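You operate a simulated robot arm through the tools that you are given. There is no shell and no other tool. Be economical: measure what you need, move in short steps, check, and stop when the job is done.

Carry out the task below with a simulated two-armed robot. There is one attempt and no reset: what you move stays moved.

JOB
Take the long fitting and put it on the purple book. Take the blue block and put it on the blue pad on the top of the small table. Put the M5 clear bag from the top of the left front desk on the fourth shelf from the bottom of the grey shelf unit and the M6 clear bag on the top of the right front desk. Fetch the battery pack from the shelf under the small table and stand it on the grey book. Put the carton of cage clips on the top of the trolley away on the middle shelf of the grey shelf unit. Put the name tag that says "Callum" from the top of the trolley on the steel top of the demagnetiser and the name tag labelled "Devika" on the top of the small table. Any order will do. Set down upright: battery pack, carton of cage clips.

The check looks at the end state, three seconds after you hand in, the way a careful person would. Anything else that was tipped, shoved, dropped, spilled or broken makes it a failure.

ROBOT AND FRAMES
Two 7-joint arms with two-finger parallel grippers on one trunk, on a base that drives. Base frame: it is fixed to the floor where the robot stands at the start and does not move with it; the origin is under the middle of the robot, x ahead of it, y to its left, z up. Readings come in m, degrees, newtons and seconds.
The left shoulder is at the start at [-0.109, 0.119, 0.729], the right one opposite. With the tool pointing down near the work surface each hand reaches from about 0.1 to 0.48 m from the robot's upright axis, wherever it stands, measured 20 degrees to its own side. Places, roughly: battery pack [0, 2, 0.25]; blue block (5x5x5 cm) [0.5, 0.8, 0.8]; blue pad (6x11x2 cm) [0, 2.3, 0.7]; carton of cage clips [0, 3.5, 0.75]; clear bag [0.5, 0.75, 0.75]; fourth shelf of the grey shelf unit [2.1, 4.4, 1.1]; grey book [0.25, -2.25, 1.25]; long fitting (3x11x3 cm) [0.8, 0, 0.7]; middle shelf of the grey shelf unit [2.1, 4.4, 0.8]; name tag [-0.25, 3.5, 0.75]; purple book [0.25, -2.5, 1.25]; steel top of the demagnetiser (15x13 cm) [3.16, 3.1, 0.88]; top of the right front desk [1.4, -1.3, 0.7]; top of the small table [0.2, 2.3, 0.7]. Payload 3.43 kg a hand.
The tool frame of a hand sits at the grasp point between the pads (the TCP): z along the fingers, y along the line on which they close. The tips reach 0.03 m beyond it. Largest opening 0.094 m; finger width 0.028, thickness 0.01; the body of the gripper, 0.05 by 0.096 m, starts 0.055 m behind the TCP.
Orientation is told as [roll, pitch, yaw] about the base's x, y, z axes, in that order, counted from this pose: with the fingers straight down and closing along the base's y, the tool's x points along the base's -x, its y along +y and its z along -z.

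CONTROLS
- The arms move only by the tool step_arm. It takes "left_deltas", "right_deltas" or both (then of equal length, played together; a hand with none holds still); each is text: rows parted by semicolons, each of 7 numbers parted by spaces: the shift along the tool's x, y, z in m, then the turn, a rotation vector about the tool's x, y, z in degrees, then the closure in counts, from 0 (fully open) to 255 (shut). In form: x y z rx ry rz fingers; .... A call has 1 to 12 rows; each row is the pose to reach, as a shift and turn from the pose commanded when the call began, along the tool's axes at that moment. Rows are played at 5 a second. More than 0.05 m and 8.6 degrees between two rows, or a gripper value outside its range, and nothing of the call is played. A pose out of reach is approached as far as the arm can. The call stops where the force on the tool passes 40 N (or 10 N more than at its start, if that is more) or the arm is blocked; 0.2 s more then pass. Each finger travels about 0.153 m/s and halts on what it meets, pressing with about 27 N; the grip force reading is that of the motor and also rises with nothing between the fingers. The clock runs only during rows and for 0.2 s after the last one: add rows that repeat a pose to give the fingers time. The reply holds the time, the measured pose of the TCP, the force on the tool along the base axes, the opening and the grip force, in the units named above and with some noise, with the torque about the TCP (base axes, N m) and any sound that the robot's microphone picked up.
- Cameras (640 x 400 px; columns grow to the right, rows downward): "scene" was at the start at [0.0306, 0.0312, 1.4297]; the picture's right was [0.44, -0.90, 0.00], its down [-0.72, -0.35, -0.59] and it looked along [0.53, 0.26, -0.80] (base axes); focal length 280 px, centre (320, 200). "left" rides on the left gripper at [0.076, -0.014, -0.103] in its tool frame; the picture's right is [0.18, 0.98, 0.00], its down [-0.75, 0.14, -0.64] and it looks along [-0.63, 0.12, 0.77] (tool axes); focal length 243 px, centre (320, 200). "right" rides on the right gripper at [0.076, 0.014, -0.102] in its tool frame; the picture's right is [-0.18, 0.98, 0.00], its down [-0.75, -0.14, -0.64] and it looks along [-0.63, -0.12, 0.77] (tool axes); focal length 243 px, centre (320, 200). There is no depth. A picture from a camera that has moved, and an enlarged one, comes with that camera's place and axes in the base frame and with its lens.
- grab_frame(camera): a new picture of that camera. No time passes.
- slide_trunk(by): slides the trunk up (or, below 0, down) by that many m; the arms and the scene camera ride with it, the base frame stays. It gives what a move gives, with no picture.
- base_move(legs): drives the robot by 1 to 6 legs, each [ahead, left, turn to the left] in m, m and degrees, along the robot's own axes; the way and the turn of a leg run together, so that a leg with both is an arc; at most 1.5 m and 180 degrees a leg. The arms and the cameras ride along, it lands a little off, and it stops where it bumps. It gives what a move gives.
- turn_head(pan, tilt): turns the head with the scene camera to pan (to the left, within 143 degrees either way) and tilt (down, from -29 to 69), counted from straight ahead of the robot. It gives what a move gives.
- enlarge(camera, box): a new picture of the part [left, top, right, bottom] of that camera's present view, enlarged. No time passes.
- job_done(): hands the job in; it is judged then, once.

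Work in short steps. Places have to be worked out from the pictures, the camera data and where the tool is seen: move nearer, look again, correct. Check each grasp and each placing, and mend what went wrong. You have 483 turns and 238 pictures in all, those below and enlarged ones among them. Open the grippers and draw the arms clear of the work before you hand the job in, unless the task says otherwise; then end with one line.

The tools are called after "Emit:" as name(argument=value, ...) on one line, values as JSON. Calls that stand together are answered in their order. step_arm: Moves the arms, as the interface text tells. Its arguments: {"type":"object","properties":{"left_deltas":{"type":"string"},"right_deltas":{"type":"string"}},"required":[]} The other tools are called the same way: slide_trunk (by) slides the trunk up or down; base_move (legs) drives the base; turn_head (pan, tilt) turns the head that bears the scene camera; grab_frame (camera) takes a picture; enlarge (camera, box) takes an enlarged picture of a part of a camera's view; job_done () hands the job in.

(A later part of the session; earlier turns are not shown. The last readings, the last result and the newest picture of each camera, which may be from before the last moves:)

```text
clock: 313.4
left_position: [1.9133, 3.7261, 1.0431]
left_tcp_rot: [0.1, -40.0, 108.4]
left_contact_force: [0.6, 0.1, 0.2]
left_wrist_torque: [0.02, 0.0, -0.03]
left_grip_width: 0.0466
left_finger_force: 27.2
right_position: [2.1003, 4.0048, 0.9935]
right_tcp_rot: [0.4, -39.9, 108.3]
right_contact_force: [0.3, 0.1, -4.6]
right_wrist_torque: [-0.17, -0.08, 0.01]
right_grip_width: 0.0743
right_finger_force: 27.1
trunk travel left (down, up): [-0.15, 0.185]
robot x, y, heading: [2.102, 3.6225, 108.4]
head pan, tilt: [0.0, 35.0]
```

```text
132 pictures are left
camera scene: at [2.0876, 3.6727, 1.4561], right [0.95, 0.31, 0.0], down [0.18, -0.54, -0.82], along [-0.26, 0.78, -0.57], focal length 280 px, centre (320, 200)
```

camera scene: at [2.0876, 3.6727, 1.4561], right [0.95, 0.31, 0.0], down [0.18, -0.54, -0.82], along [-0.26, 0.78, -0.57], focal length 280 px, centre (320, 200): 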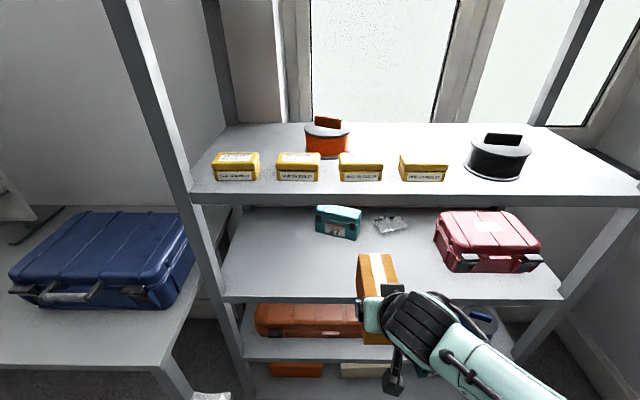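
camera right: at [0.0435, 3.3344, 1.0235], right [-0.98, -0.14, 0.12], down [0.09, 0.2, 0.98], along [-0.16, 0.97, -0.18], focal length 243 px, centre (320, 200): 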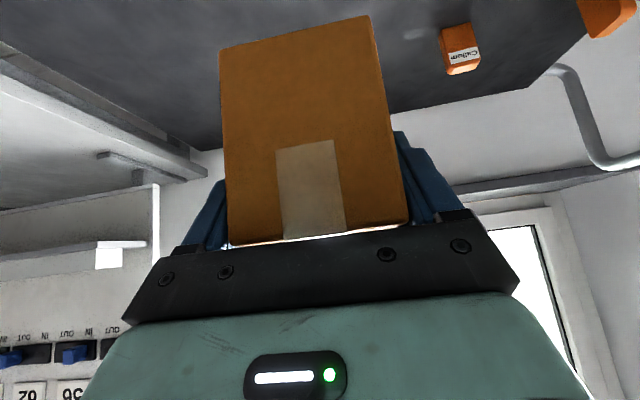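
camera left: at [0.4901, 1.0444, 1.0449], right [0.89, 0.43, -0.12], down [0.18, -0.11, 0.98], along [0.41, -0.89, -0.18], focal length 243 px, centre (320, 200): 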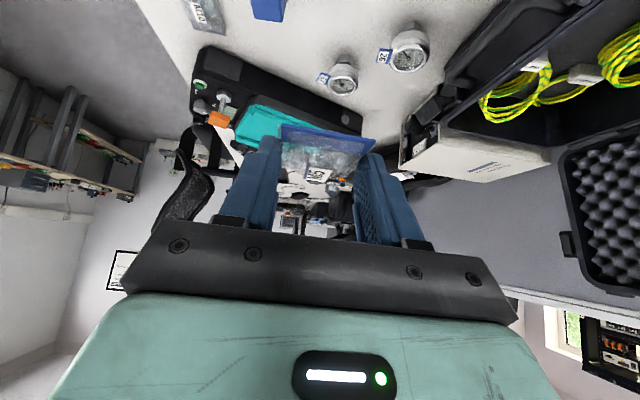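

Triangulation gives middle shelf z≈0.81, 4th shelf z≈1.15, fronts near the same plane. I drive 0.17 m ahead with the carton entering above the middle shelf.

Emit:
base_move(legs=[[0.17, 0, 0]])

Emit:
grab_frame(camera="scene")

Emit:
grab_frame(camera="right")

```text
clock: 314.9
left_position: [1.8601, 3.8885, 1.0425]
left_tcp_rot: [0.0, -39.9, 108.4]
left_contact_force: [-0.8, -0.4, 0.1]
left_wrist_torque: [0.01, 0.0, -0.03]
left_grip_width: 0.0466
left_finger_force: 27.2
right_position: [2.0448, 4.1673, 0.9942]
right_tcp_rot: [0.5, -40.0, 108.3]
right_contact_force: [-0.3, -0.3, -4.7]
right_wrist_torque: [-0.19, -0.05, 0.04]
right_grip_width: 0.0743
right_finger_force: 27.0
trunk travel left (down, up): [-0.15, 0.185]
robot x, y, heading: [2.0489, 3.7881, 108.3]
head pan, tilt: [0.0, 35.0]
```

```text
131 pictures are left
camera scene: at [2.0333, 3.835, 1.4561], right [0.95, 0.32, 0.0], down [0.18, -0.54, -0.82], along [-0.26, 0.78, -0.57], focal length 280 px, centre (320, 200)
```

scene: 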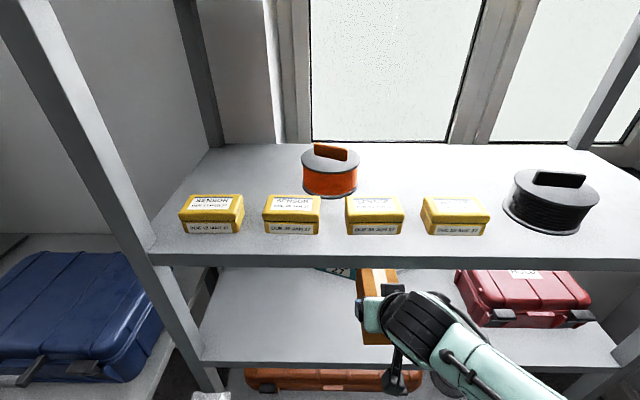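

```text
130 pictures are left
camera right: at [2.0726, 4.0451, 1.0229], right [-0.98, -0.18, 0.12], down [0.09, 0.2, 0.98], along [-0.2, 0.96, -0.18], focal length 243 px, centre (320, 200)
```

right: 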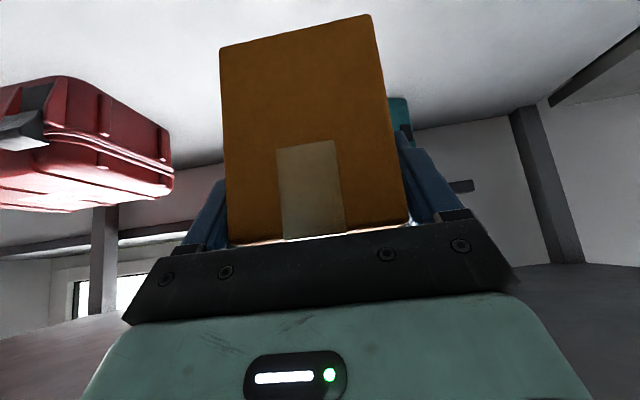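

The carton is over the middle shelf with nothing in its way. I lower it and advance 5 cm.

Emit:
step_arm(right_deltas="0.025 0 0.03 0 0 0 255; 0.051 0 0.061 0 0 0 255; 0.0655 0 0.078 0 0 0 255; 0.045 0 0.096 0 0 0 255; 0.0236 0 0.1136 0 0 0 255; 0.029 0 0.12 0 0 0 255; 0.029 0 0.12 0 0 0 255")

Emit:
grab_frame(camera="right")

```text
clock: 316.5
left_position: [1.8601, 3.8862, 1.0428]
left_tcp_rot: [0.1, -40.1, 108.4]
left_contact_force: [0.4, 0.0, 0.7]
left_wrist_torque: [0.0, -0.02, 0.04]
left_grip_width: 0.0465
left_finger_force: 27.2
right_position: [2.027, 4.2194, 0.8819]
right_tcp_rot: [0.4, -39.9, 108.2]
right_contact_force: [0.2, 0.6, -5.4]
right_wrist_torque: [-0.18, -0.06, 0.02]
right_grip_width: 0.0745
right_finger_force: 27.0
trunk travel left (down, up): [-0.15, 0.185]
robot x, y, heading: [2.0496, 3.787, 108.5]
head pan, tilt: [0.0, 35.0]
```

```text
129 pictures are left
camera right: at [2.0548, 4.0974, 0.9111], right [-0.98, -0.18, 0.12], down [0.09, 0.2, 0.98], along [-0.2, 0.96, -0.18], focal length 243 px, centre (320, 200)
```

right: 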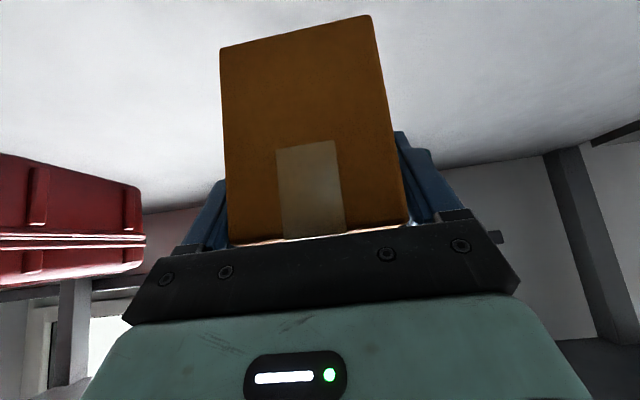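

Lowering in small steps until contact.

Emit:
step_arm(right_deltas="0.003 0 0.004 0 0 0 255; 0.0058 0 0.0069 0 0 0 255; 0.0058 0 0.0069 0 0 0 255")

Emit:
step_arm(right_deltas="0.002 0 0.0023 0 0 0 255; 0.0039 0 0.0046 0 0 0 255; 0.0039 0 0.0046 0 0 0 255")

```text
clock: 317.3
left_position: [1.8592, 3.887, 1.0419]
left_tcp_rot: [0.0, -40.0, 108.4]
left_contact_force: [0.2, -0.4, -0.9]
left_wrist_torque: [-0.03, -0.02, 0.0]
left_grip_width: 0.0467
left_finger_force: 26.9
right_position: [2.0274, 4.2173, 0.8731]
right_tcp_rot: [0.5, -39.9, 108.2]
right_contact_force: [-0.3, -0.2, -4.8]
right_wrist_torque: [-0.14, -0.06, 0.01]
right_grip_width: 0.0744
right_finger_force: 27.1
trunk travel left (down, up): [-0.15, 0.185]
robot x, y, heading: [2.0496, 3.7848, 108.8]
head pan, tilt: [0.0, 35.0]
```

```text
clock: 318.1
left_position: [1.8593, 3.8865, 1.0426]
left_tcp_rot: [0.1, -40.0, 108.4]
left_contact_force: [-0.4, 0.0, -0.4]
left_wrist_torque: [0.0, -0.03, 0.02]
left_grip_width: 0.0464
left_finger_force: 27.3
right_position: [2.028, 4.216, 0.8665]
right_tcp_rot: [0.3, -40.0, 108.4]
right_contact_force: [-0.3, -0.4, -5.5]
right_wrist_torque: [-0.18, -0.07, -0.01]
right_grip_width: 0.0744
right_finger_force: 27.2
trunk travel left (down, up): [-0.15, 0.185]
robot x, y, heading: [2.0494, 3.7886, 108.5]
head pan, tilt: [0.0, 35.0]
```

Emit:
step_arm(right_deltas="0.002 0 0.0023 0 0 0 255; 0.0039 0 0.0046 0 0 0 255; 0.0039 0 0.0046 0 0 0 255")

Emit:
step_arm(right_deltas="0.002 0 0.0023 0 0 0 255; 0.0032 0 0.0038 0 0 0 255; 0.0032 0 0.0038 0 0 0 255")

```text
clock: 318.9
left_position: [1.8595, 3.8864, 1.0426]
left_tcp_rot: [0.0, -40.0, 108.5]
left_contact_force: [0.0, 0.3, 0.1]
left_wrist_torque: [0.01, 0.02, 0.0]
left_grip_width: 0.0465
left_finger_force: 27.0
right_position: [2.0282, 4.2166, 0.8637]
right_tcp_rot: [0.3, -40.1, 108.2]
right_contact_force: [3.6, -1.2, 9.7]
right_wrist_torque: [0.84, -0.48, -0.32]
right_grip_width: 0.0742
right_finger_force: 27.1
trunk travel left (down, up): [-0.15, 0.185]
robot x, y, heading: [2.0561, 3.789, 108.6]
head pan, tilt: [0.0, 35.0]
```

```text
clock: 319.7
left_position: [1.8598, 3.8848, 1.043]
left_tcp_rot: [0.0, -40.0, 108.5]
left_contact_force: [1.0, 0.5, 1.2]
left_wrist_torque: [-0.03, 0.05, -0.02]
left_grip_width: 0.0465
left_finger_force: 27.4
right_position: [2.0277, 4.2164, 0.8606]
right_tcp_rot: [0.5, -40.3, 108.3]
right_contact_force: [1.4, -1.6, 29.8]
right_wrist_torque: [0.07, -0.79, -0.36]
right_grip_width: 0.0745
right_finger_force: 27.1
trunk travel left (down, up): [-0.15, 0.185]
robot x, y, heading: [2.0482, 3.7852, 108.5]
head pan, tilt: [0.0, 35.0]
```

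Firm contact. I unload, open and draw the hand back out.

Emit:
step_arm(right_deltas="-0.003 0 -0.004 0 0 0 255; -0.003 0 -0.004 0 0 0 170; -0.003 0 -0.004 0 0 0 80; -0.003 0 -0.004 0 0 0 0; -0.003 0 -0.004 0 0 0 0; 0.02 0 -0.025 0 0 0 0; 0.05 0 -0.05 0 0 0 0; 0.08 0 -0.075 0 0 0 0; 0.11 0 -0.1 0 0 0 0")

Emit:
grab_frame(camera="right")

Emit:
turn_head(pan=0, tilt=45)

Emit:
grab_frame(camera="scene")

```text
clock: 321.7
left_position: [1.8602, 3.8853, 1.0427]
left_tcp_rot: [0.1, -40.0, 108.4]
left_contact_force: [-1.0, 0.2, -0.4]
left_wrist_torque: [0.0, 0.01, -0.02]
left_grip_width: 0.0466
left_finger_force: 26.9
right_position: [2.0751, 4.0772, 0.8631]
right_tcp_rot: [0.4, -40.0, 108.2]
right_contact_force: [-0.4, -0.1, 0.2]
right_wrist_torque: [-0.02, -0.02, -0.02]
right_grip_width: 0.094
right_finger_force: 0.0
trunk travel left (down, up): [-0.15, 0.185]
robot x, y, heading: [2.0486, 3.7883, 108.4]
head pan, tilt: [0.0, 35.0]
```

```text
128 pictures are left
camera right: at [2.1015, 3.9569, 0.8922], right [-0.98, -0.18, 0.12], down [0.09, 0.2, 0.98], along [-0.2, 0.96, -0.18], focal length 243 px, centre (320, 200)
```

right: 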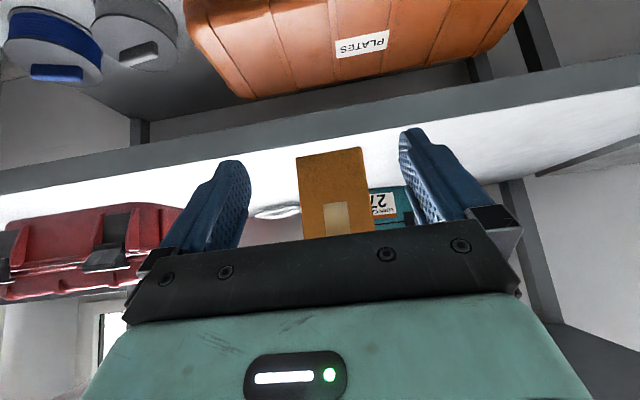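

```text
clock: 322.4
left_position: [1.8601, 3.8872, 1.0426]
left_tcp_rot: [0.1, -40.0, 108.5]
left_contact_force: [0.2, 0.5, 0.5]
left_wrist_torque: [-0.03, 0.01, -0.01]
left_grip_width: 0.0465
left_finger_force: 26.7
right_position: [2.0738, 4.0796, 0.8635]
right_tcp_rot: [0.4, -39.8, 108.3]
right_contact_force: [0.0, 0.0, -0.2]
right_wrist_torque: [0.04, 0.0, -0.01]
right_grip_width: 0.0941
right_finger_force: 0.0
trunk travel left (down, up): [-0.15, 0.185]
robot x, y, heading: [2.0475, 3.7834, 108.6]
head pan, tilt: [0.0, 45.0]
```

```text
127 pictures are left
camera scene: at [2.0358, 3.8274, 1.4413], right [0.95, 0.32, 0.0], down [0.22, -0.67, -0.71], along [-0.22, 0.67, -0.71], focal length 280 px, centre (320, 200)
```

scene: 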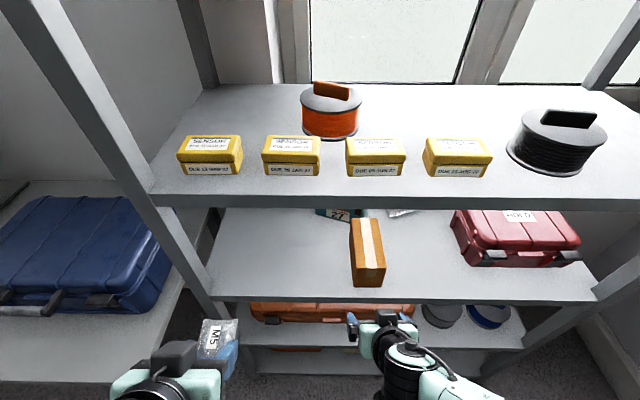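

Carton stands on the middle shelf. For M5 I'll use the free front-right corner of the 4th shelf. I back off, raise the trunk, retract the right hand and look to the right.

Emit:
base_move(legs=[[-0.3, 0, 0]])

Emit:
slide_trunk(by=0.175)

Emit:
turn_head(pan=-45, tilt=35)

Emit:
grab_frame(camera="scene")

```text
clock: 324.4
left_position: [1.951, 3.6158, 1.0435]
left_tcp_rot: [0.1, -40.0, 107.8]
left_contact_force: [-0.2, -1.0, -0.4]
left_wrist_torque: [-0.02, 0.0, 0.01]
left_grip_width: 0.0465
left_finger_force: 27.0
right_position: [2.1663, 3.8065, 0.8638]
right_tcp_rot: [0.4, -40.0, 107.5]
right_contact_force: [0.5, -0.3, -0.5]
right_wrist_torque: [0.04, 0.01, -0.04]
right_grip_width: 0.0939
right_finger_force: 0.0
trunk travel left (down, up): [-0.15, 0.185]
robot x, y, heading: [2.1368, 3.5153, 107.6]
head pan, tilt: [0.0, 45.0]
```

```text
clock: 326.4
left_position: [1.9507, 3.6162, 1.2179]
left_tcp_rot: [0.0, -39.9, 107.8]
left_contact_force: [0.8, 0.1, 0.3]
left_wrist_torque: [0.01, 0.0, 0.0]
left_grip_width: 0.0466
left_finger_force: 26.6
right_position: [2.1596, 3.8286, 1.0561]
right_tcp_rot: [0.4, -42.7, 107.6]
right_contact_force: [0.0, -0.5, -0.2]
right_wrist_torque: [-0.01, 0.01, 0.01]
right_grip_width: 0.0943
right_finger_force: 0.1
trunk travel left (down, up): [-0.325, 0.01]
robot x, y, heading: [2.1383, 3.5151, 107.8]
head pan, tilt: [0.0, 45.0]
```

```text
clock: 327.5
left_position: [1.9505, 3.6164, 1.2181]
left_tcp_rot: [0.1, -39.9, 107.8]
left_contact_force: [-0.4, 0.1, -0.1]
left_wrist_torque: [-0.01, 0.01, 0.0]
left_grip_width: 0.0469
left_finger_force: 27.0
right_position: [2.1598, 3.83, 1.0579]
right_tcp_rot: [0.3, -42.6, 107.7]
right_contact_force: [0.3, 0.2, 0.4]
right_wrist_torque: [0.03, 0.02, 0.05]
right_grip_width: 0.0937
right_finger_force: 0.2
trunk travel left (down, up): [-0.325, 0.01]
robot x, y, heading: [2.1389, 3.5131, 107.8]
head pan, tilt: [-45.0, 35.0]
```

```text
126 pictures are left
camera scene: at [2.1931, 3.5483, 1.6348], right [0.89, -0.46, 0.0], down [-0.26, -0.51, -0.82], along [0.37, 0.73, -0.57], focal length 280 px, centre (320, 200)
```

scene: 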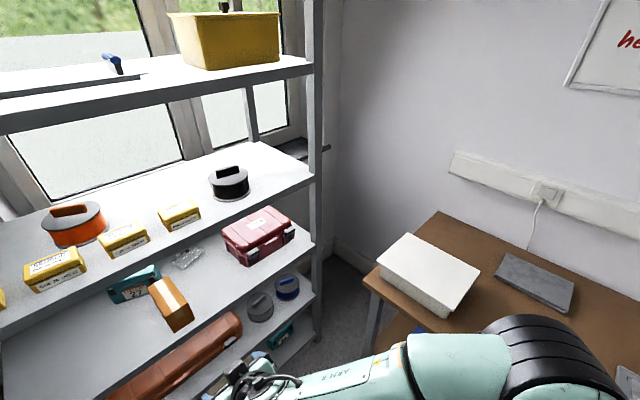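

The free spot on the 4th shelf is right of the black spool, about n=3.70 (world ≈(2.42,4.33)). I tuck the right hand and turn to face it diagonally.

Emit:
step_arm(right_deltas="0.025 -0.025 -0.022 0 0 0 0; 0.05 -0.05 -0.045 0 0 0 60; 0.0736 -0.08 -0.0677 0 0 0 120")

Emit:
base_move(legs=[[0, 0, -48.8], [0.25, 0.055, 0]])

Emit:
turn_head(pan=15, tilt=35)

Emit:
grab_frame(camera="scene")

```text
clock: 328.3
left_position: [1.9512, 3.616, 1.2175]
left_tcp_rot: [0.1, -39.9, 107.9]
left_contact_force: [0.2, -0.2, -0.3]
left_wrist_torque: [0.02, 0.0, 0.04]
left_grip_width: 0.0465
left_finger_force: 27.2
right_position: [2.2585, 3.7922, 1.1145]
right_tcp_rot: [0.6, -42.6, 107.6]
right_contact_force: [0.1, 0.5, 0.1]
right_wrist_torque: [0.05, 0.01, -0.01]
right_grip_width: 0.0495
right_finger_force: 0.2
right hand out of reach, approached as far as the arm can: row 1, 2, 3
trunk travel left (down, up): [-0.325, 0.01]
robot x, y, heading: [2.1389, 3.5138, 107.7]
head pan, tilt: [-45.0, 35.0]
```

```text
clock: 332.3
left_position: [2.167, 3.9657, 1.2181]
left_tcp_rot: [0.1, -40.1, 60.0]
left_contact_force: [0.6, 0.3, 0.0]
left_wrist_torque: [-0.02, -0.01, -0.01]
left_grip_width: 0.0462
left_finger_force: 26.9
right_position: [2.5044, 3.8582, 1.1135]
right_tcp_rot: [0.5, -42.5, 60.0]
right_contact_force: [0.1, 0.6, -0.2]
right_wrist_torque: [0.0, 0.02, 0.01]
right_grip_width: 0.0496
right_finger_force: 0.0
trunk travel left (down, up): [-0.325, 0.01]
robot x, y, heading: [2.2159, 3.7519, 60.2]
head pan, tilt: [-45.0, 35.0]
```

```text
clock: 333.6
left_position: [2.1677, 3.9664, 1.2176]
left_tcp_rot: [0.1, -40.0, 59.9]
left_contact_force: [0.4, -0.1, 0.0]
left_wrist_torque: [0.0, -0.01, -0.03]
left_grip_width: 0.047
left_finger_force: 26.8
right_position: [2.504, 3.8592, 1.1134]
right_tcp_rot: [0.4, -42.6, 59.9]
right_contact_force: [-0.6, 0.1, -0.3]
right_wrist_torque: [0.0, -0.04, 0.02]
right_grip_width: 0.0498
right_finger_force: 0.0
trunk travel left (down, up): [-0.325, 0.01]
robot x, y, heading: [2.2177, 3.756, 60.2]
head pan, tilt: [15.0, 35.0]
```

```text
125 pictures are left
camera scene: at [2.2184, 3.8026, 1.6348], right [0.97, -0.26, 0.0], down [-0.15, -0.55, -0.82], along [0.21, 0.79, -0.57], focal length 280 px, centre (320, 200)
```

scene: 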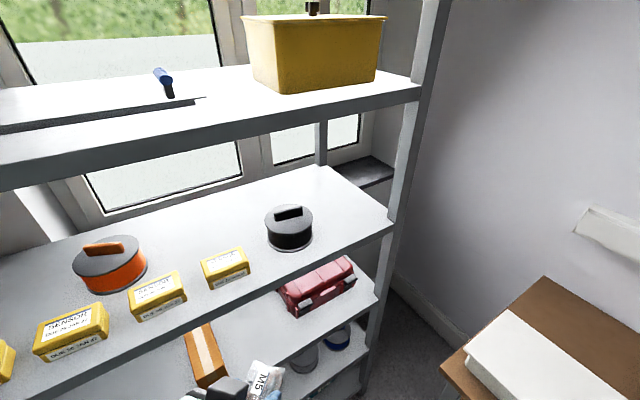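

Spot confirmed at about (2.43,4.335). I move the base 0.17 m closer.

Emit:
base_move(legs=[[0.17, -0.02, 0]])

Emit:
grab_frame(camera="scene")

```text
clock: 335.1
left_position: [2.2698, 4.1024, 1.2178]
left_tcp_rot: [0.1, -40.0, 60.3]
left_contact_force: [0.0, 0.0, 0.5]
left_wrist_torque: [0.01, 0.0, 0.0]
left_grip_width: 0.0466
left_finger_force: 27.3
right_position: [2.6051, 3.9963, 1.1138]
right_tcp_rot: [0.4, -42.6, 60.1]
right_contact_force: [-0.3, 0.2, -0.2]
right_wrist_torque: [-0.01, -0.02, 0.0]
right_grip_width: 0.0497
right_finger_force: 0.0
trunk travel left (down, up): [-0.325, 0.01]
robot x, y, heading: [2.3227, 3.8927, 60.3]
head pan, tilt: [15.0, 35.0]
```

```text
124 pictures are left
camera scene: at [2.32, 3.9398, 1.6346], right [0.97, -0.25, 0.0], down [-0.15, -0.55, -0.82], along [0.21, 0.79, -0.57], focal length 280 px, centre (320, 200)
```

scene: 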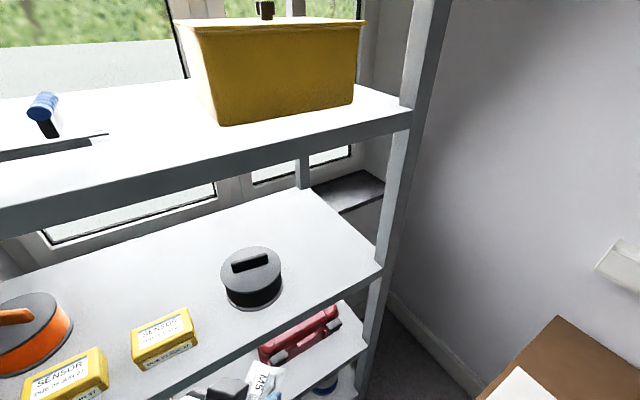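

I advance the bag toward the spot above the shelf, stopping 6 cm short to check.

Emit:
step_arm(left_deltas="0.0096 0 0.0115 0 0 0 255; -0.022 -0.004 0.038 0 0 0 255; -0.0538 -0.008 0.0647 0 0 0 255; -0.0855 -0.012 0.0914 0 0 0 255; -0.117 -0.016 0.118 0 0 0 255; -0.1476 -0.02 0.1432 0 0 0 255; -0.1476 -0.02 0.1432 0 0 0 255")

Emit:
grab_frame(camera="scene")

Emit:
grab_frame(camera="left")

```text
clock: 336.7
left_position: [2.3869, 4.272, 1.2015]
left_tcp_rot: [0.0, -40.1, 60.2]
left_contact_force: [-0.7, 0.2, -0.9]
left_wrist_torque: [0.0, -0.02, 0.01]
left_grip_width: 0.0465
left_finger_force: 26.9
right_position: [2.6058, 3.9957, 1.1138]
right_tcp_rot: [0.4, -42.6, 60.0]
right_contact_force: [-1.2, 0.4, 0.3]
right_wrist_torque: [0.02, -0.01, 0.01]
right_grip_width: 0.0498
right_finger_force: 0.0
trunk travel left (down, up): [-0.325, 0.01]
robot x, y, heading: [2.319, 3.8916, 60.2]
head pan, tilt: [15.0, 35.0]
```

```text
123 pictures are left
camera scene: at [2.3198, 3.9392, 1.6348], right [0.97, -0.25, 0.0], down [-0.15, -0.55, -0.82], along [0.21, 0.79, -0.57], focal length 280 px, centre (320, 200)
```

scene: 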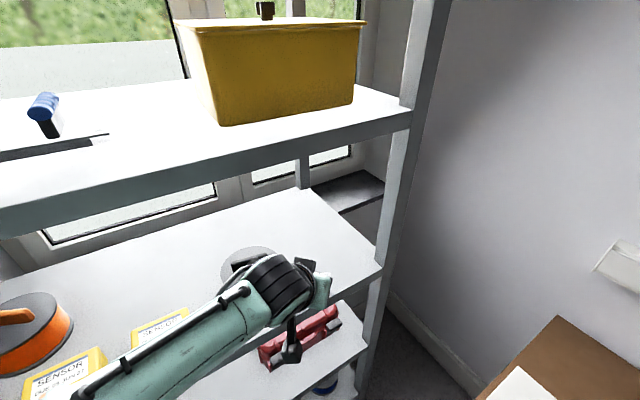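

```text
122 pictures are left
camera left: at [2.3373, 4.1558, 1.2305], right [-0.92, 0.37, -0.12], down [-0.04, 0.21, 0.98], along [0.38, 0.91, -0.18], focal length 243 px, centre (320, 200)
```

left: 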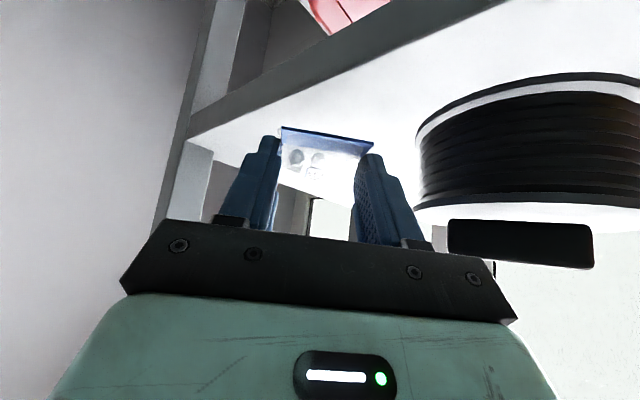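

Between post and spool, clear. I advance 5.5 cm more and lower.

Emit:
step_arm(left_deltas="-0.021 -0.002 0.0177 0 0 0 255; -0.042 -0.004 0.0354 0 0 0 255; -0.0375 -0.004 0.0408 0 0 0 255; -0.0343 -0.004 0.0446 0 0 0 255; -0.0343 -0.004 0.0446 0 0 0 255")

Emit:
grab_frame(camera="left")

```text
clock: 337.9
left_position: [2.418, 4.3163, 1.1889]
left_tcp_rot: [0.0, -40.0, 60.1]
left_contact_force: [0.1, 0.5, 0.5]
left_wrist_torque: [-0.06, 0.0, -0.01]
left_grip_width: 0.0467
left_finger_force: 26.7
right_position: [2.6053, 3.9962, 1.1152]
right_tcp_rot: [0.4, -42.6, 60.0]
right_contact_force: [0.2, 0.4, -0.1]
right_wrist_torque: [-0.02, 0.02, 0.0]
right_grip_width: 0.0496
right_finger_force: 0.0
trunk travel left (down, up): [-0.325, 0.01]
robot x, y, heading: [2.3199, 3.8941, 60.0]
head pan, tilt: [15.0, 35.0]
```

```text
121 pictures are left
camera left: at [2.368, 4.2014, 1.2179], right [-0.92, 0.37, -0.12], down [-0.04, 0.21, 0.98], along [0.38, 0.91, -0.18], focal length 243 px, centre (320, 200)
```

left: 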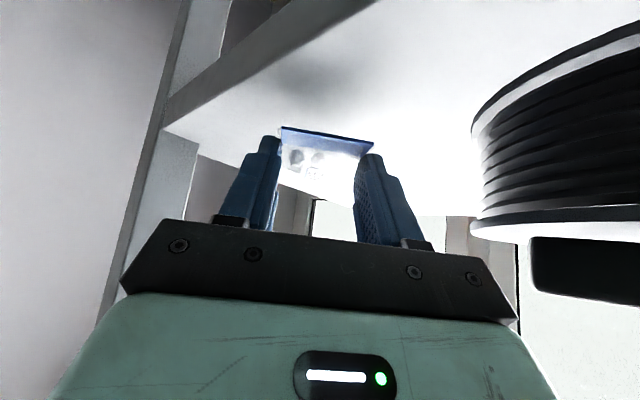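

Lower in small steps to contact.

Emit:
step_arm(left_deltas="0.0026 0 0.0031 0 0 0 255; 0.0039 0 0.0046 0 0 0 255; 0.0039 0 0.0046 0 0 0 255")

Emit:
step_arm(left_deltas="0.0013 0 0.0015 0 0 0 255; 0.0026 0 0.0031 0 0 0 255; 0.0026 0 0.0031 0 0 0 255")

```text
clock: 338.7
left_position: [2.4171, 4.3185, 1.1836]
left_tcp_rot: [0.1, -40.0, 60.2]
left_contact_force: [0.4, 0.1, 0.3]
left_wrist_torque: [0.01, 0.02, 0.0]
left_grip_width: 0.0467
left_finger_force: 26.7
right_position: [2.6048, 3.9962, 1.1146]
right_tcp_rot: [0.4, -42.6, 60.0]
right_contact_force: [-0.4, 0.6, 0.2]
right_wrist_torque: [0.04, 0.01, 0.01]
right_grip_width: 0.05
right_finger_force: 0.1
trunk travel left (down, up): [-0.325, 0.01]
robot x, y, heading: [2.3224, 3.8953, 60.4]
head pan, tilt: [15.0, 35.0]
```

```text
clock: 339.5
left_position: [2.4164, 4.3174, 1.1794]
left_tcp_rot: [0.0, -40.0, 60.3]
left_contact_force: [0.1, 0.6, 0.4]
left_wrist_torque: [-0.01, 0.01, -0.01]
left_grip_width: 0.0464
left_finger_force: 27.1
right_position: [2.6066, 3.9963, 1.1147]
right_tcp_rot: [0.5, -42.6, 59.9]
right_contact_force: [0.3, 0.3, -0.1]
right_wrist_torque: [0.01, 0.0, 0.01]
right_grip_width: 0.0494
right_finger_force: 0.1
trunk travel left (down, up): [-0.325, 0.01]
robot x, y, heading: [2.3203, 3.8954, 60.0]
head pan, tilt: [15.0, 35.0]
```

Emit:
step_arm(left_deltas="0.0026 0 0.0031 0 0 0 255; 0.0052 0 0.0061 0 0 0 255; 0.0052 0 0.0061 0 0 0 255")

Emit:
grab_frame(camera="left")

```text
clock: 340.3
left_position: [2.4184, 4.3171, 1.1741]
left_tcp_rot: [-0.1, -40.5, 60.3]
left_contact_force: [-1.7, 0.8, 13.5]
left_wrist_torque: [-0.08, 0.06, 0.04]
left_grip_width: 0.0464
left_finger_force: 27.1
right_position: [2.6067, 3.9968, 1.1158]
right_tcp_rot: [0.3, -42.6, 60.1]
right_contact_force: [0.0, 1.1, -0.4]
right_wrist_torque: [0.01, -0.02, 0.02]
right_grip_width: 0.0498
right_finger_force: 0.1
trunk travel left (down, up): [-0.325, 0.01]
robot x, y, heading: [2.3184, 3.8919, 60.1]
head pan, tilt: [15.0, 35.0]
```

```text
120 pictures are left
camera left: at [2.3689, 4.2019, 1.2026], right [-0.92, 0.37, -0.12], down [-0.04, 0.21, 0.98], along [0.38, 0.91, -0.18], focal length 243 px, centre (320, 200)
```

left: 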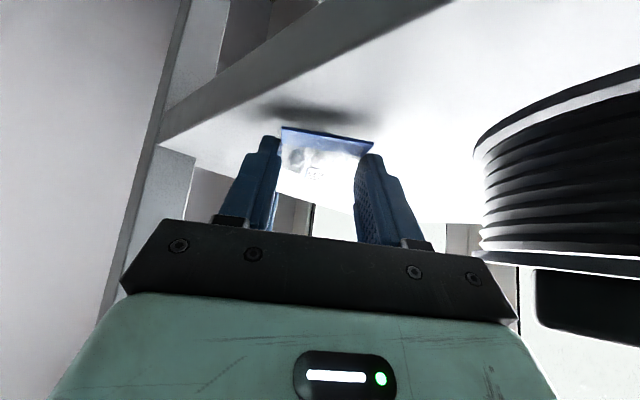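

Contact. Release and withdraw.

Emit:
step_arm(left_deltas="-0.001 0 -0.0015 0 0 0 200; -0.001 0 -0.0015 0 0 0 110; -0.001 0 -0.0015 0 0 0 60; -0.001 0 -0.0015 0 0 0 60; 0.022 0 -0.028 0 0 0 60; 0.05 0 -0.056 0 0 0 60; 0.08 0 -0.085 0 0 0 60; 0.11 0 -0.11 0 0 0 60")

Emit:
grab_frame(camera="left")

Emit:
grab_frame(camera="scene")

```text
clock: 342.1
left_position: [2.3385, 4.1805, 1.1876]
left_tcp_rot: [-0.1, -40.0, 60.2]
left_contact_force: [-0.5, -0.6, -0.2]
left_wrist_torque: [-0.01, 0.02, 0.0]
left_grip_width: 0.072
left_finger_force: 0.2
right_position: [2.6061, 3.9957, 1.1142]
right_tcp_rot: [0.4, -42.6, 60.1]
right_contact_force: [-0.6, -0.9, -0.5]
right_wrist_torque: [0.01, -0.03, 0.03]
right_grip_width: 0.0498
right_finger_force: 0.1
trunk travel left (down, up): [-0.325, 0.01]
robot x, y, heading: [2.3189, 3.8944, 60.3]
head pan, tilt: [15.0, 35.0]
```

```text
119 pictures are left
camera left: at [2.2893, 4.0657, 1.2171], right [-0.92, 0.37, -0.12], down [-0.04, 0.21, 0.98], along [0.38, 0.91, -0.18], focal length 243 px, centre (320, 200)
```

left: 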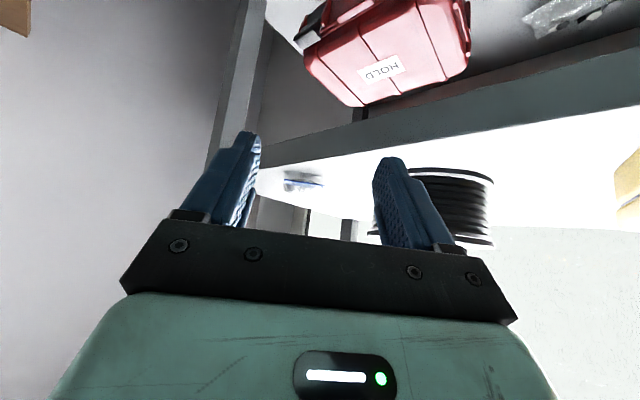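

```text
118 pictures are left
camera scene: at [2.3194, 3.9389, 1.6348], right [0.97, -0.25, 0.0], down [-0.15, -0.55, -0.82], along [0.21, 0.79, -0.57], focal length 280 px, centre (320, 200)
```

scene: 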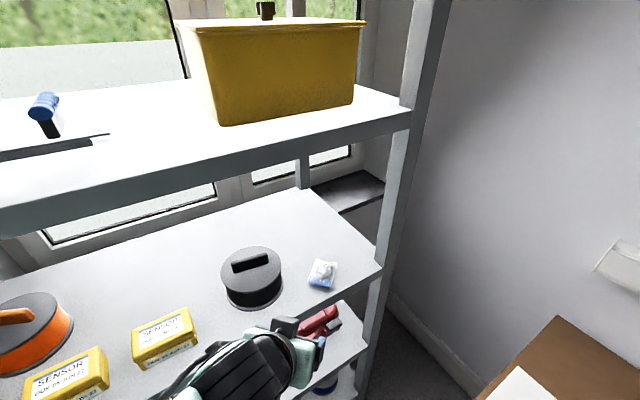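

M5 is on the 4th shelf. Now I back off, lower the trunk and return to the trolley for the name tags.

Emit:
base_move(legs=[[-0.4, 0, 0], [0, 0, 48.8]])

Emit:
slide_trunk(by=-0.175)

```text
clock: 346.9
left_position: [1.9082, 3.7405, 1.1883]
left_tcp_rot: [0.1, -39.9, 111.0]
left_contact_force: [0.6, -0.5, 0.1]
left_wrist_torque: [-0.01, 0.01, 0.03]
left_grip_width: 0.072
left_finger_force: 0.1
right_position: [2.2195, 3.8295, 1.1152]
right_tcp_rot: [0.3, -42.7, 110.8]
right_contact_force: [0.4, 0.5, -0.4]
right_wrist_torque: [-0.03, 0.0, -0.02]
right_grip_width: 0.0496
right_finger_force: 0.1
trunk travel left (down, up): [-0.325, 0.01]
robot x, y, heading: [2.1183, 3.5429, 111.0]
head pan, tilt: [15.0, 35.0]
```

```text
clock: 348.9
left_position: [1.9072, 3.7401, 1.0134]
left_tcp_rot: [0.1, -40.0, 110.9]
left_contact_force: [-0.2, 1.2, -0.4]
left_wrist_torque: [0.01, 0.0, 0.01]
left_grip_width: 0.0717
left_finger_force: 0.2
right_position: [2.2201, 3.8284, 0.9389]
right_tcp_rot: [0.4, -42.7, 110.8]
right_contact_force: [-0.3, 0.3, -0.2]
right_wrist_torque: [0.02, 0.02, 0.0]
right_grip_width: 0.0498
right_finger_force: 0.1
trunk travel left (down, up): [-0.15, 0.185]
robot x, y, heading: [2.1185, 3.5414, 111.0]
head pan, tilt: [15.0, 35.0]
```

Emit:
base_move(legs=[[0, 1.45, 0], [0.14, 0, -2], [0, 0.77, 0]])

Emit:
turn_head(pan=5, tilt=45)

Emit:
grab_frame(camera="scene")

```text
clock: 369.4
left_position: [-0.201, 3.0118, 1.0128]
left_tcp_rot: [0.2, -40.0, 112.8]
left_contact_force: [0.9, 0.0, 0.1]
left_wrist_torque: [-0.03, 0.02, -0.01]
left_grip_width: 0.0722
left_finger_force: 0.1
right_position: [0.1084, 3.112, 0.9396]
right_tcp_rot: [0.5, -42.7, 112.8]
right_contact_force: [0.1, -0.1, 0.3]
right_wrist_torque: [-0.02, 0.01, -0.02]
right_grip_width: 0.0494
right_finger_force: 0.0
trunk travel left (down, up): [-0.15, 0.185]
robot x, y, heading: [0.0179, 2.8223, 113.3]
head pan, tilt: [15.0, 35.0]
```

```text
clock: 370.1
left_position: [-0.2001, 3.0121, 1.0137]
left_tcp_rot: [0.1, -40.1, 113.0]
left_contact_force: [0.4, -0.3, -0.4]
left_wrist_torque: [0.01, -0.05, -0.03]
left_grip_width: 0.072
left_finger_force: 0.1
right_position: [0.1083, 3.1119, 0.9385]
right_tcp_rot: [0.4, -42.6, 112.8]
right_contact_force: [0.1, 0.6, -1.0]
right_wrist_torque: [0.0, 0.03, 0.0]
right_grip_width: 0.0498
right_finger_force: 0.0
trunk travel left (down, up): [-0.15, 0.185]
robot x, y, heading: [0.018, 2.8189, 112.9]
head pan, tilt: [5.0, 45.0]
```

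```text
117 pictures are left
camera scene: at [-0.0065, 2.8594, 1.4413], right [0.88, 0.47, 0.0], down [0.33, -0.62, -0.71], along [-0.33, 0.62, -0.71], focal length 280 px, centre (320, 200)
```

scene: 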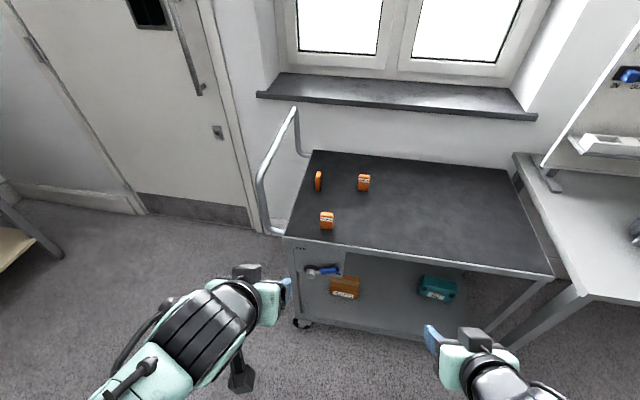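

I square up and move closer to the trolley.

Emit:
base_move(legs=[[0.22, 0, -4]])

Emit:
turn_head(pan=5, tilt=50)

Emit:
enlarge(camera="scene", box=[200, 120, 440, 270])

```text
clock: 371.8
left_position: [-0.2662, 3.2355, 1.0119]
left_tcp_rot: [0.1, -39.9, 108.9]
left_contact_force: [0.3, 0.0, -0.5]
left_wrist_torque: [-0.02, -0.02, 0.02]
left_grip_width: 0.072
left_finger_force: 0.1
right_position: [0.0506, 3.3121, 0.9399]
right_tcp_rot: [0.5, -42.6, 108.8]
right_contact_force: [-0.6, -0.5, 0.2]
right_wrist_torque: [-0.03, 0.02, 0.01]
right_grip_width: 0.0499
right_finger_force: 0.0
trunk travel left (down, up): [-0.15, 0.185]
robot x, y, heading: [-0.0643, 3.0315, 109.2]
head pan, tilt: [5.0, 45.0]
```

```text
clock: 372.5
left_position: [-0.2646, 3.233, 1.0118]
left_tcp_rot: [0.1, -40.0, 108.8]
left_contact_force: [-0.2, 0.4, 0.5]
left_wrist_torque: [-0.01, -0.02, -0.02]
left_grip_width: 0.0717
left_finger_force: 0.0
right_position: [0.0487, 3.3125, 0.9397]
right_tcp_rot: [0.4, -42.6, 108.7]
right_contact_force: [0.0, 0.3, -0.8]
right_wrist_torque: [0.03, 0.01, 0.0]
right_grip_width: 0.0495
right_finger_force: 0.1
trunk travel left (down, up): [-0.15, 0.185]
robot x, y, heading: [-0.0628, 3.0267, 108.9]
head pan, tilt: [5.0, 50.0]
```

```text
2.67 times, centred on (320, 195) of scene
camera zoom: at [-0.0813, 3.0638, 1.4344], right [0.91, 0.41, 0.0], down [0.31, -0.7, -0.64], along [-0.26, 0.59, -0.77], focal length 747 px, centre (320, 213)
```

zoom: 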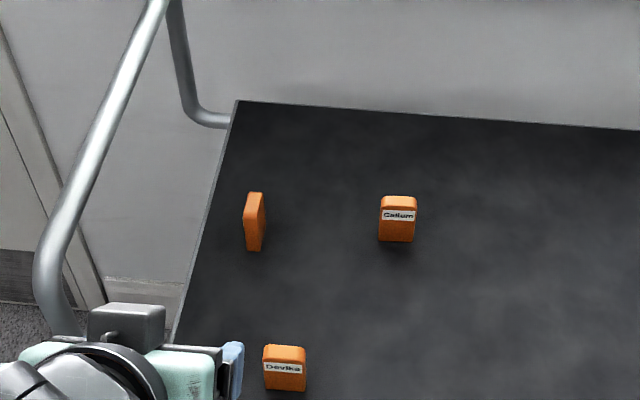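

Devika at (-0.25,3.365), Callum at (-0.213,3.588); both face the robot. I bring the left hand above Devika.

Emit:
step_arm(left_deltas="-0.03 -0.018 0.025 0 0 0 60; -0.06 -0.037 0.05 0 0 0 60; -0.0904 -0.055 0.0759 0 0 0 60; -0.0647 -0.055 0.1065 0 0 0 60; -0.039 -0.055 0.1372 0 0 0 60; -0.039 -0.055 0.1372 0 0 0 60")

Emit:
grab_frame(camera="left")

Emit:
grab_frame(camera="scene")

```text
clock: 373.9
left_position: [-0.2496, 3.3659, 0.9356]
left_tcp_rot: [0.0, -40.1, 109.1]
left_contact_force: [0.0, -0.1, 0.0]
left_wrist_torque: [-0.05, 0.0, 0.0]
left_grip_width: 0.0718
left_finger_force: 0.0
right_position: [0.0512, 3.3106, 0.939]
right_tcp_rot: [0.4, -42.6, 108.8]
right_contact_force: [0.2, -0.1, 0.3]
right_wrist_torque: [0.02, 0.01, 0.01]
right_grip_width: 0.0498
right_finger_force: 0.1
trunk travel left (down, up): [-0.15, 0.185]
robot x, y, heading: [-0.0622, 3.0274, 109.0]
head pan, tilt: [5.0, 50.0]
```

```text
115 pictures are left
camera left: at [-0.1962, 3.252, 0.9637], right [-0.88, -0.45, -0.12], down [-0.19, 0.11, 0.98], along [-0.43, 0.88, -0.18], focal length 243 px, centre (320, 200)
```

left: 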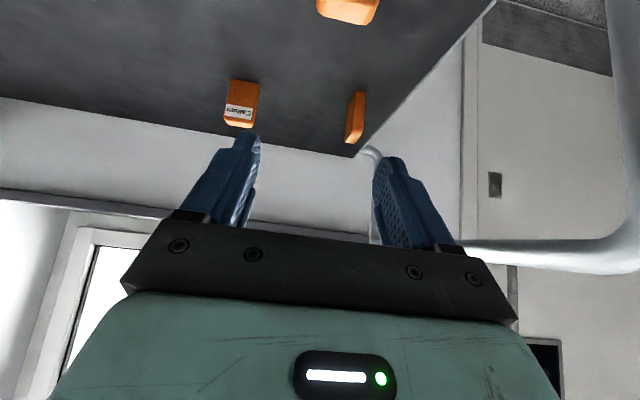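

```text
114 pictures are left
camera scene: at [-0.0812, 3.0636, 1.4344], right [0.91, 0.41, 0.0], down [0.31, -0.7, -0.64], along [-0.26, 0.59, -0.77], focal length 280 px, centre (320, 200)
```

scene: 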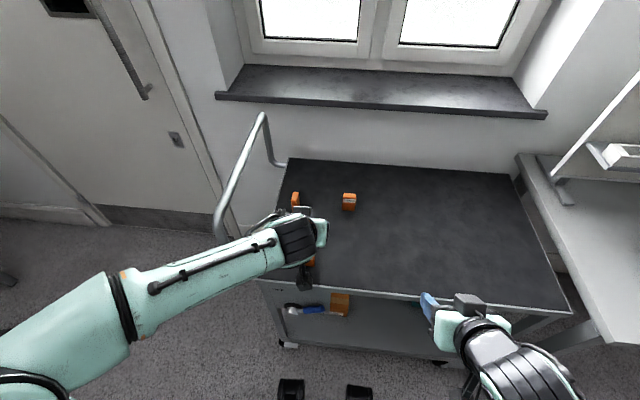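

I correct 9 mm left and descend onto Devika.

Emit:
step_arm(left_deltas="0 0.009 0.01 0 0 0 60; 0.026 0.009 0.04 0 0 0 60; 0.052 0.009 0.07 0 0 0 60; 0.074 0.009 0.097 0 0 0 60; 0.0848 0.009 0.1104 0 0 0 60; 0.0848 0.009 0.1104 0 0 0 60")

Emit:
grab_frame(camera="left")

```text
clock: 375.3
left_position: [-0.2597, 3.3665, 0.7936]
left_tcp_rot: [-0.1, -40.0, 109.0]
left_contact_force: [0.4, 0.5, -0.2]
left_wrist_torque: [-0.02, -0.03, -0.01]
left_grip_width: 0.072
left_finger_force: 0.0
right_position: [0.0508, 3.3125, 0.9391]
right_tcp_rot: [0.3, -42.6, 108.8]
right_contact_force: [-0.3, -0.2, -0.3]
right_wrist_torque: [0.01, -0.03, 0.02]
right_grip_width: 0.0498
right_finger_force: 0.0
trunk travel left (down, up): [-0.15, 0.185]
robot x, y, heading: [-0.062, 3.0268, 108.9]
head pan, tilt: [5.0, 50.0]
```

```text
113 pictures are left
camera left: at [-0.2063, 3.2523, 0.8233], right [-0.88, -0.45, -0.12], down [-0.19, 0.11, 0.98], along [-0.43, 0.88, -0.18], focal length 243 px, centre (320, 200)
```

left: 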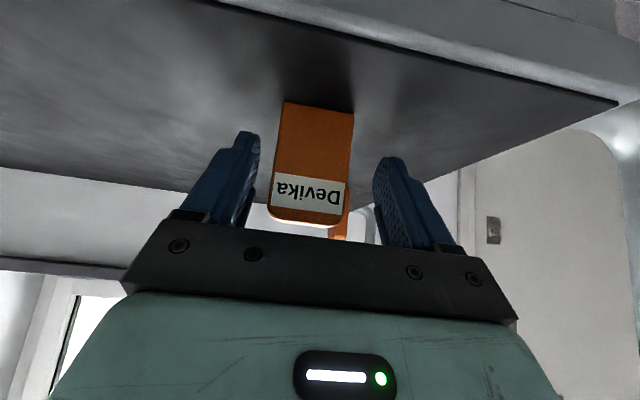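

Devika is between the fingers. Close and lift.

Emit:
step_arm(left_deltas="0 0 0 0 0 0 100; 0 0 0 0 0 0 160; 0 0 0 0 0 0 230; 0 0 0 0 0 0 255; 0 0 0 0 0 0 255; -0.019 0 -0.023 0 0 0 255; -0.045 0 -0.053 0 0 0 255; -0.077 0 -0.092 0 0 0 255; -0.109 0 -0.13 0 0 0 255; -0.109 0 -0.13 0 0 0 255")

Emit:
grab_frame(camera="left")

```text
refused: row 8 steps farther than a row can; nothing moved
```

```text
112 pictures are left
camera left: at [-0.2063, 3.2523, 0.8233], right [-0.88, -0.45, -0.12], down [-0.19, 0.11, 0.98], along [-0.43, 0.88, -0.18], focal length 243 px, centre (320, 200)
```

left: 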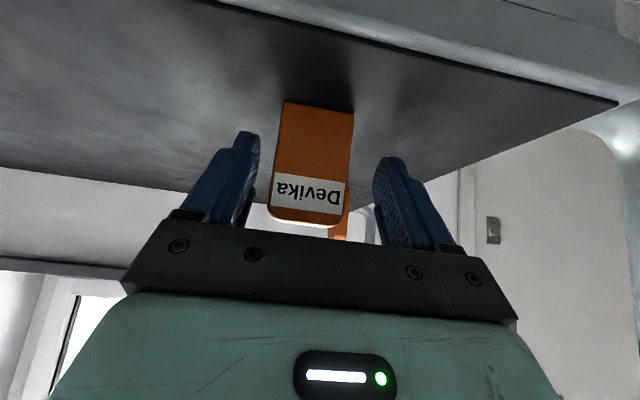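

One row was too long; I repeat with smaller lift steps.

Emit:
step_arm(left_deltas="0 0 0 0 0 0 100; 0 0 0 0 0 0 160; 0 0 0 0 0 0 230; 0 0 0 0 0 0 255; 0 0 0 0 0 0 255; -0.019 0 -0.023 0 0 0 255; -0.045 0 -0.053 0 0 0 255; -0.07 0 -0.084 0 0 0 255; -0.095 0 -0.114 0 0 0 255; -0.12 0 -0.143 0 0 0 255; -0.09 0 -0.17 0 0 0 255; -0.06 0 -0.195 0 0 0 255")

Emit:
grab_frame(camera="left")

```text
clock: 377.9
left_position: [-0.236, 3.2912, 0.9808]
left_tcp_rot: [0.1, -39.9, 109.1]
left_contact_force: [-0.1, -0.5, 0.5]
left_wrist_torque: [0.02, -0.01, 0.01]
left_grip_width: 0.0432
left_finger_force: 27.6
right_position: [0.0509, 3.3114, 0.939]
right_tcp_rot: [0.4, -42.7, 108.8]
right_contact_force: [-0.7, -0.5, -0.4]
right_wrist_torque: [-0.01, 0.0, -0.01]
right_grip_width: 0.0497
right_finger_force: 0.1
trunk travel left (down, up): [-0.15, 0.185]
robot x, y, heading: [-0.0632, 3.0298, 109.0]
head pan, tilt: [5.0, 50.0]
```

```text
111 pictures are left
camera left: at [-0.1831, 3.1779, 1.0106], right [-0.88, -0.45, -0.12], down [-0.19, 0.11, 0.98], along [-0.43, 0.88, -0.18], focal length 243 px, centre (320, 200)
```

left: 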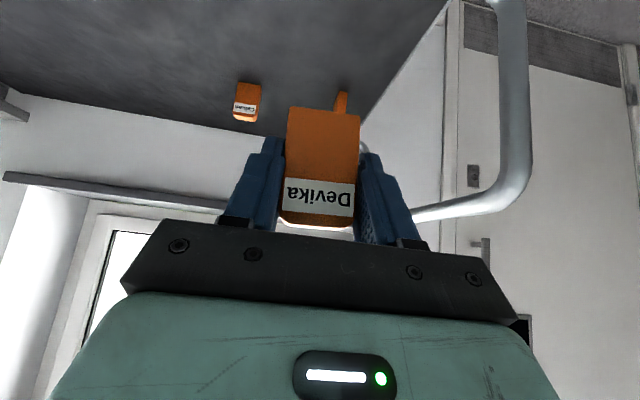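

Devika held. I tuck the left hand aside, nudge the base forward and bring the right hand toward Callum.

Emit:
step_arm(left_deltas="0.02 0.025 -0.02 0 0 0 255; 0.04 0.05 -0.04 0 0 0 255; 0.061 0.07 -0.055 0 0 0 255", right_deltas="0 0 0 0 0 0 100; 0 0 0 0 0 0 60; 0 0 0 0 0 0 60")

Emit:
base_move(legs=[[0.045, 0, 0]])

```text
clock: 378.7
left_position: [-0.2768, 3.1915, 0.9878]
left_tcp_rot: [-0.1, -39.9, 108.9]
left_contact_force: [0.5, -0.7, -0.7]
left_wrist_torque: [-0.01, -0.01, 0.01]
left_grip_width: 0.0432
left_finger_force: 27.2
right_position: [0.0502, 3.3114, 0.9399]
right_tcp_rot: [0.4, -42.7, 108.8]
right_contact_force: [0.0, 0.4, 0.4]
right_wrist_torque: [0.0, -0.03, 0.02]
right_grip_width: 0.0718
right_finger_force: 0.1
trunk travel left (down, up): [-0.15, 0.185]
robot x, y, heading: [-0.0626, 3.029, 109.1]
head pan, tilt: [5.0, 50.0]
```

```text
clock: 379.6
left_position: [-0.2909, 3.2355, 0.9885]
left_tcp_rot: [0.2, -39.9, 109.0]
left_contact_force: [0.7, 0.4, 0.0]
left_wrist_torque: [-0.03, -0.03, -0.03]
left_grip_width: 0.043
left_finger_force: 26.8
right_position: [0.034, 3.357, 0.9384]
right_tcp_rot: [0.4, -42.5, 108.9]
right_contact_force: [-0.5, -0.5, 0.2]
right_wrist_torque: [-0.02, -0.01, 0.02]
right_grip_width: 0.0718
right_finger_force: 0.0
trunk travel left (down, up): [-0.15, 0.185]
robot x, y, heading: [-0.0759, 3.072, 109.2]
head pan, tilt: [5.0, 50.0]
```

Emit:
step_arm(right_deltas="-0.0271 0.0201 0.025 0 0 0 60; -0.0543 0.0403 0.05 0 0 0 60; -0.0814 0.0604 0.075 0 0 0 60; -0.1085 0.0805 0.1 0 0 0 60; -0.1356 0.1006 0.125 0 0 0 60; -0.1628 0.1208 0.15 0 0 0 60; -0.19 0.141 0.175 0 0 0 60; -0.217 0.161 0.1997 0 0 0 60; -0.217 0.161 0.1997 0 0 0 60")

Emit:
grab_frame(camera="right")

```text
clock: 381.6
left_position: [-0.2923, 3.2355, 0.9883]
left_tcp_rot: [0.2, -40.0, 109.0]
left_contact_force: [0.1, 0.2, -1.0]
left_wrist_torque: [0.0, 0.01, 0.02]
left_grip_width: 0.043
left_finger_force: 26.9
right_position: [-0.2107, 3.5805, 0.9421]
right_tcp_rot: [0.3, -42.6, 108.8]
right_contact_force: [0.2, -0.8, -0.6]
right_wrist_torque: [0.0, -0.01, -0.01]
right_grip_width: 0.072
right_finger_force: 0.0
trunk travel left (down, up): [-0.15, 0.185]
robot x, y, heading: [-0.0769, 3.0711, 109.0]
head pan, tilt: [5.0, 50.0]
```

```text
110 pictures are left
camera right: at [-0.1816, 3.4581, 0.9654], right [-0.97, -0.19, 0.13], down [0.1, 0.16, 0.98], along [-0.21, 0.97, -0.14], focal length 243 px, centre (320, 200)
```

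right: 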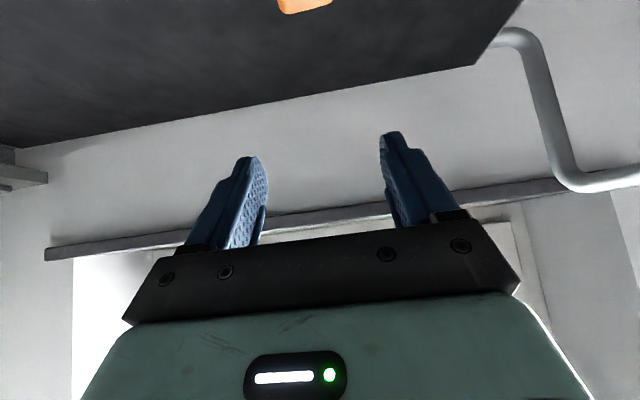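

Emit:
step_arm(right_deltas="0.022 0.002 0.028 0 0 0 60; 0.045 0.002 0.057 0 0 0 60; 0.067 0.002 0.086 0 0 0 60; 0.082 0.002 0.105 0 0 0 60; 0.0894 0.002 0.1148 0 0 0 60; 0.0894 0.002 0.1148 0 0 0 60")

Emit:
grab_frame(camera="right")

```text
clock: 383.0
left_position: [-0.2907, 3.2351, 0.9877]
left_tcp_rot: [0.1, -39.9, 109.0]
left_contact_force: [-1.5, -0.7, -0.3]
left_wrist_torque: [0.01, 0.01, 0.01]
left_grip_width: 0.0433
left_finger_force: 27.2
right_position: [-0.2196, 3.5919, 0.7932]
right_tcp_rot: [0.3, -42.6, 108.7]
right_contact_force: [-0.1, -0.5, -0.2]
right_wrist_torque: [0.0, 0.01, 0.0]
right_grip_width: 0.0717
right_finger_force: 0.1
trunk travel left (down, up): [-0.15, 0.185]
robot x, y, heading: [-0.0782, 3.0724, 109.0]
head pan, tilt: [5.0, 50.0]
```

```text
109 pictures are left
camera right: at [-0.1896, 3.4698, 0.8166], right [-0.97, -0.19, 0.13], down [0.1, 0.16, 0.98], along [-0.21, 0.97, -0.14], focal length 243 px, centre (320, 200)
```

right: 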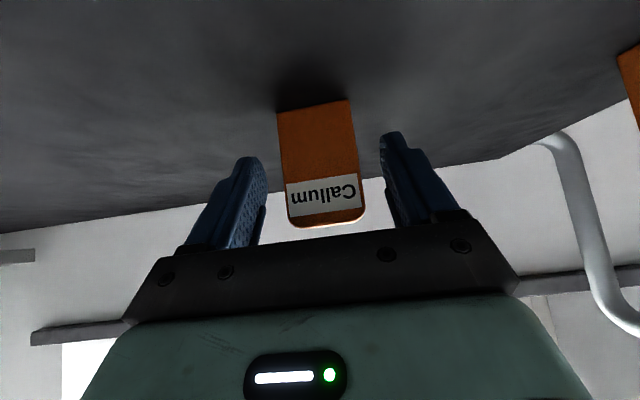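

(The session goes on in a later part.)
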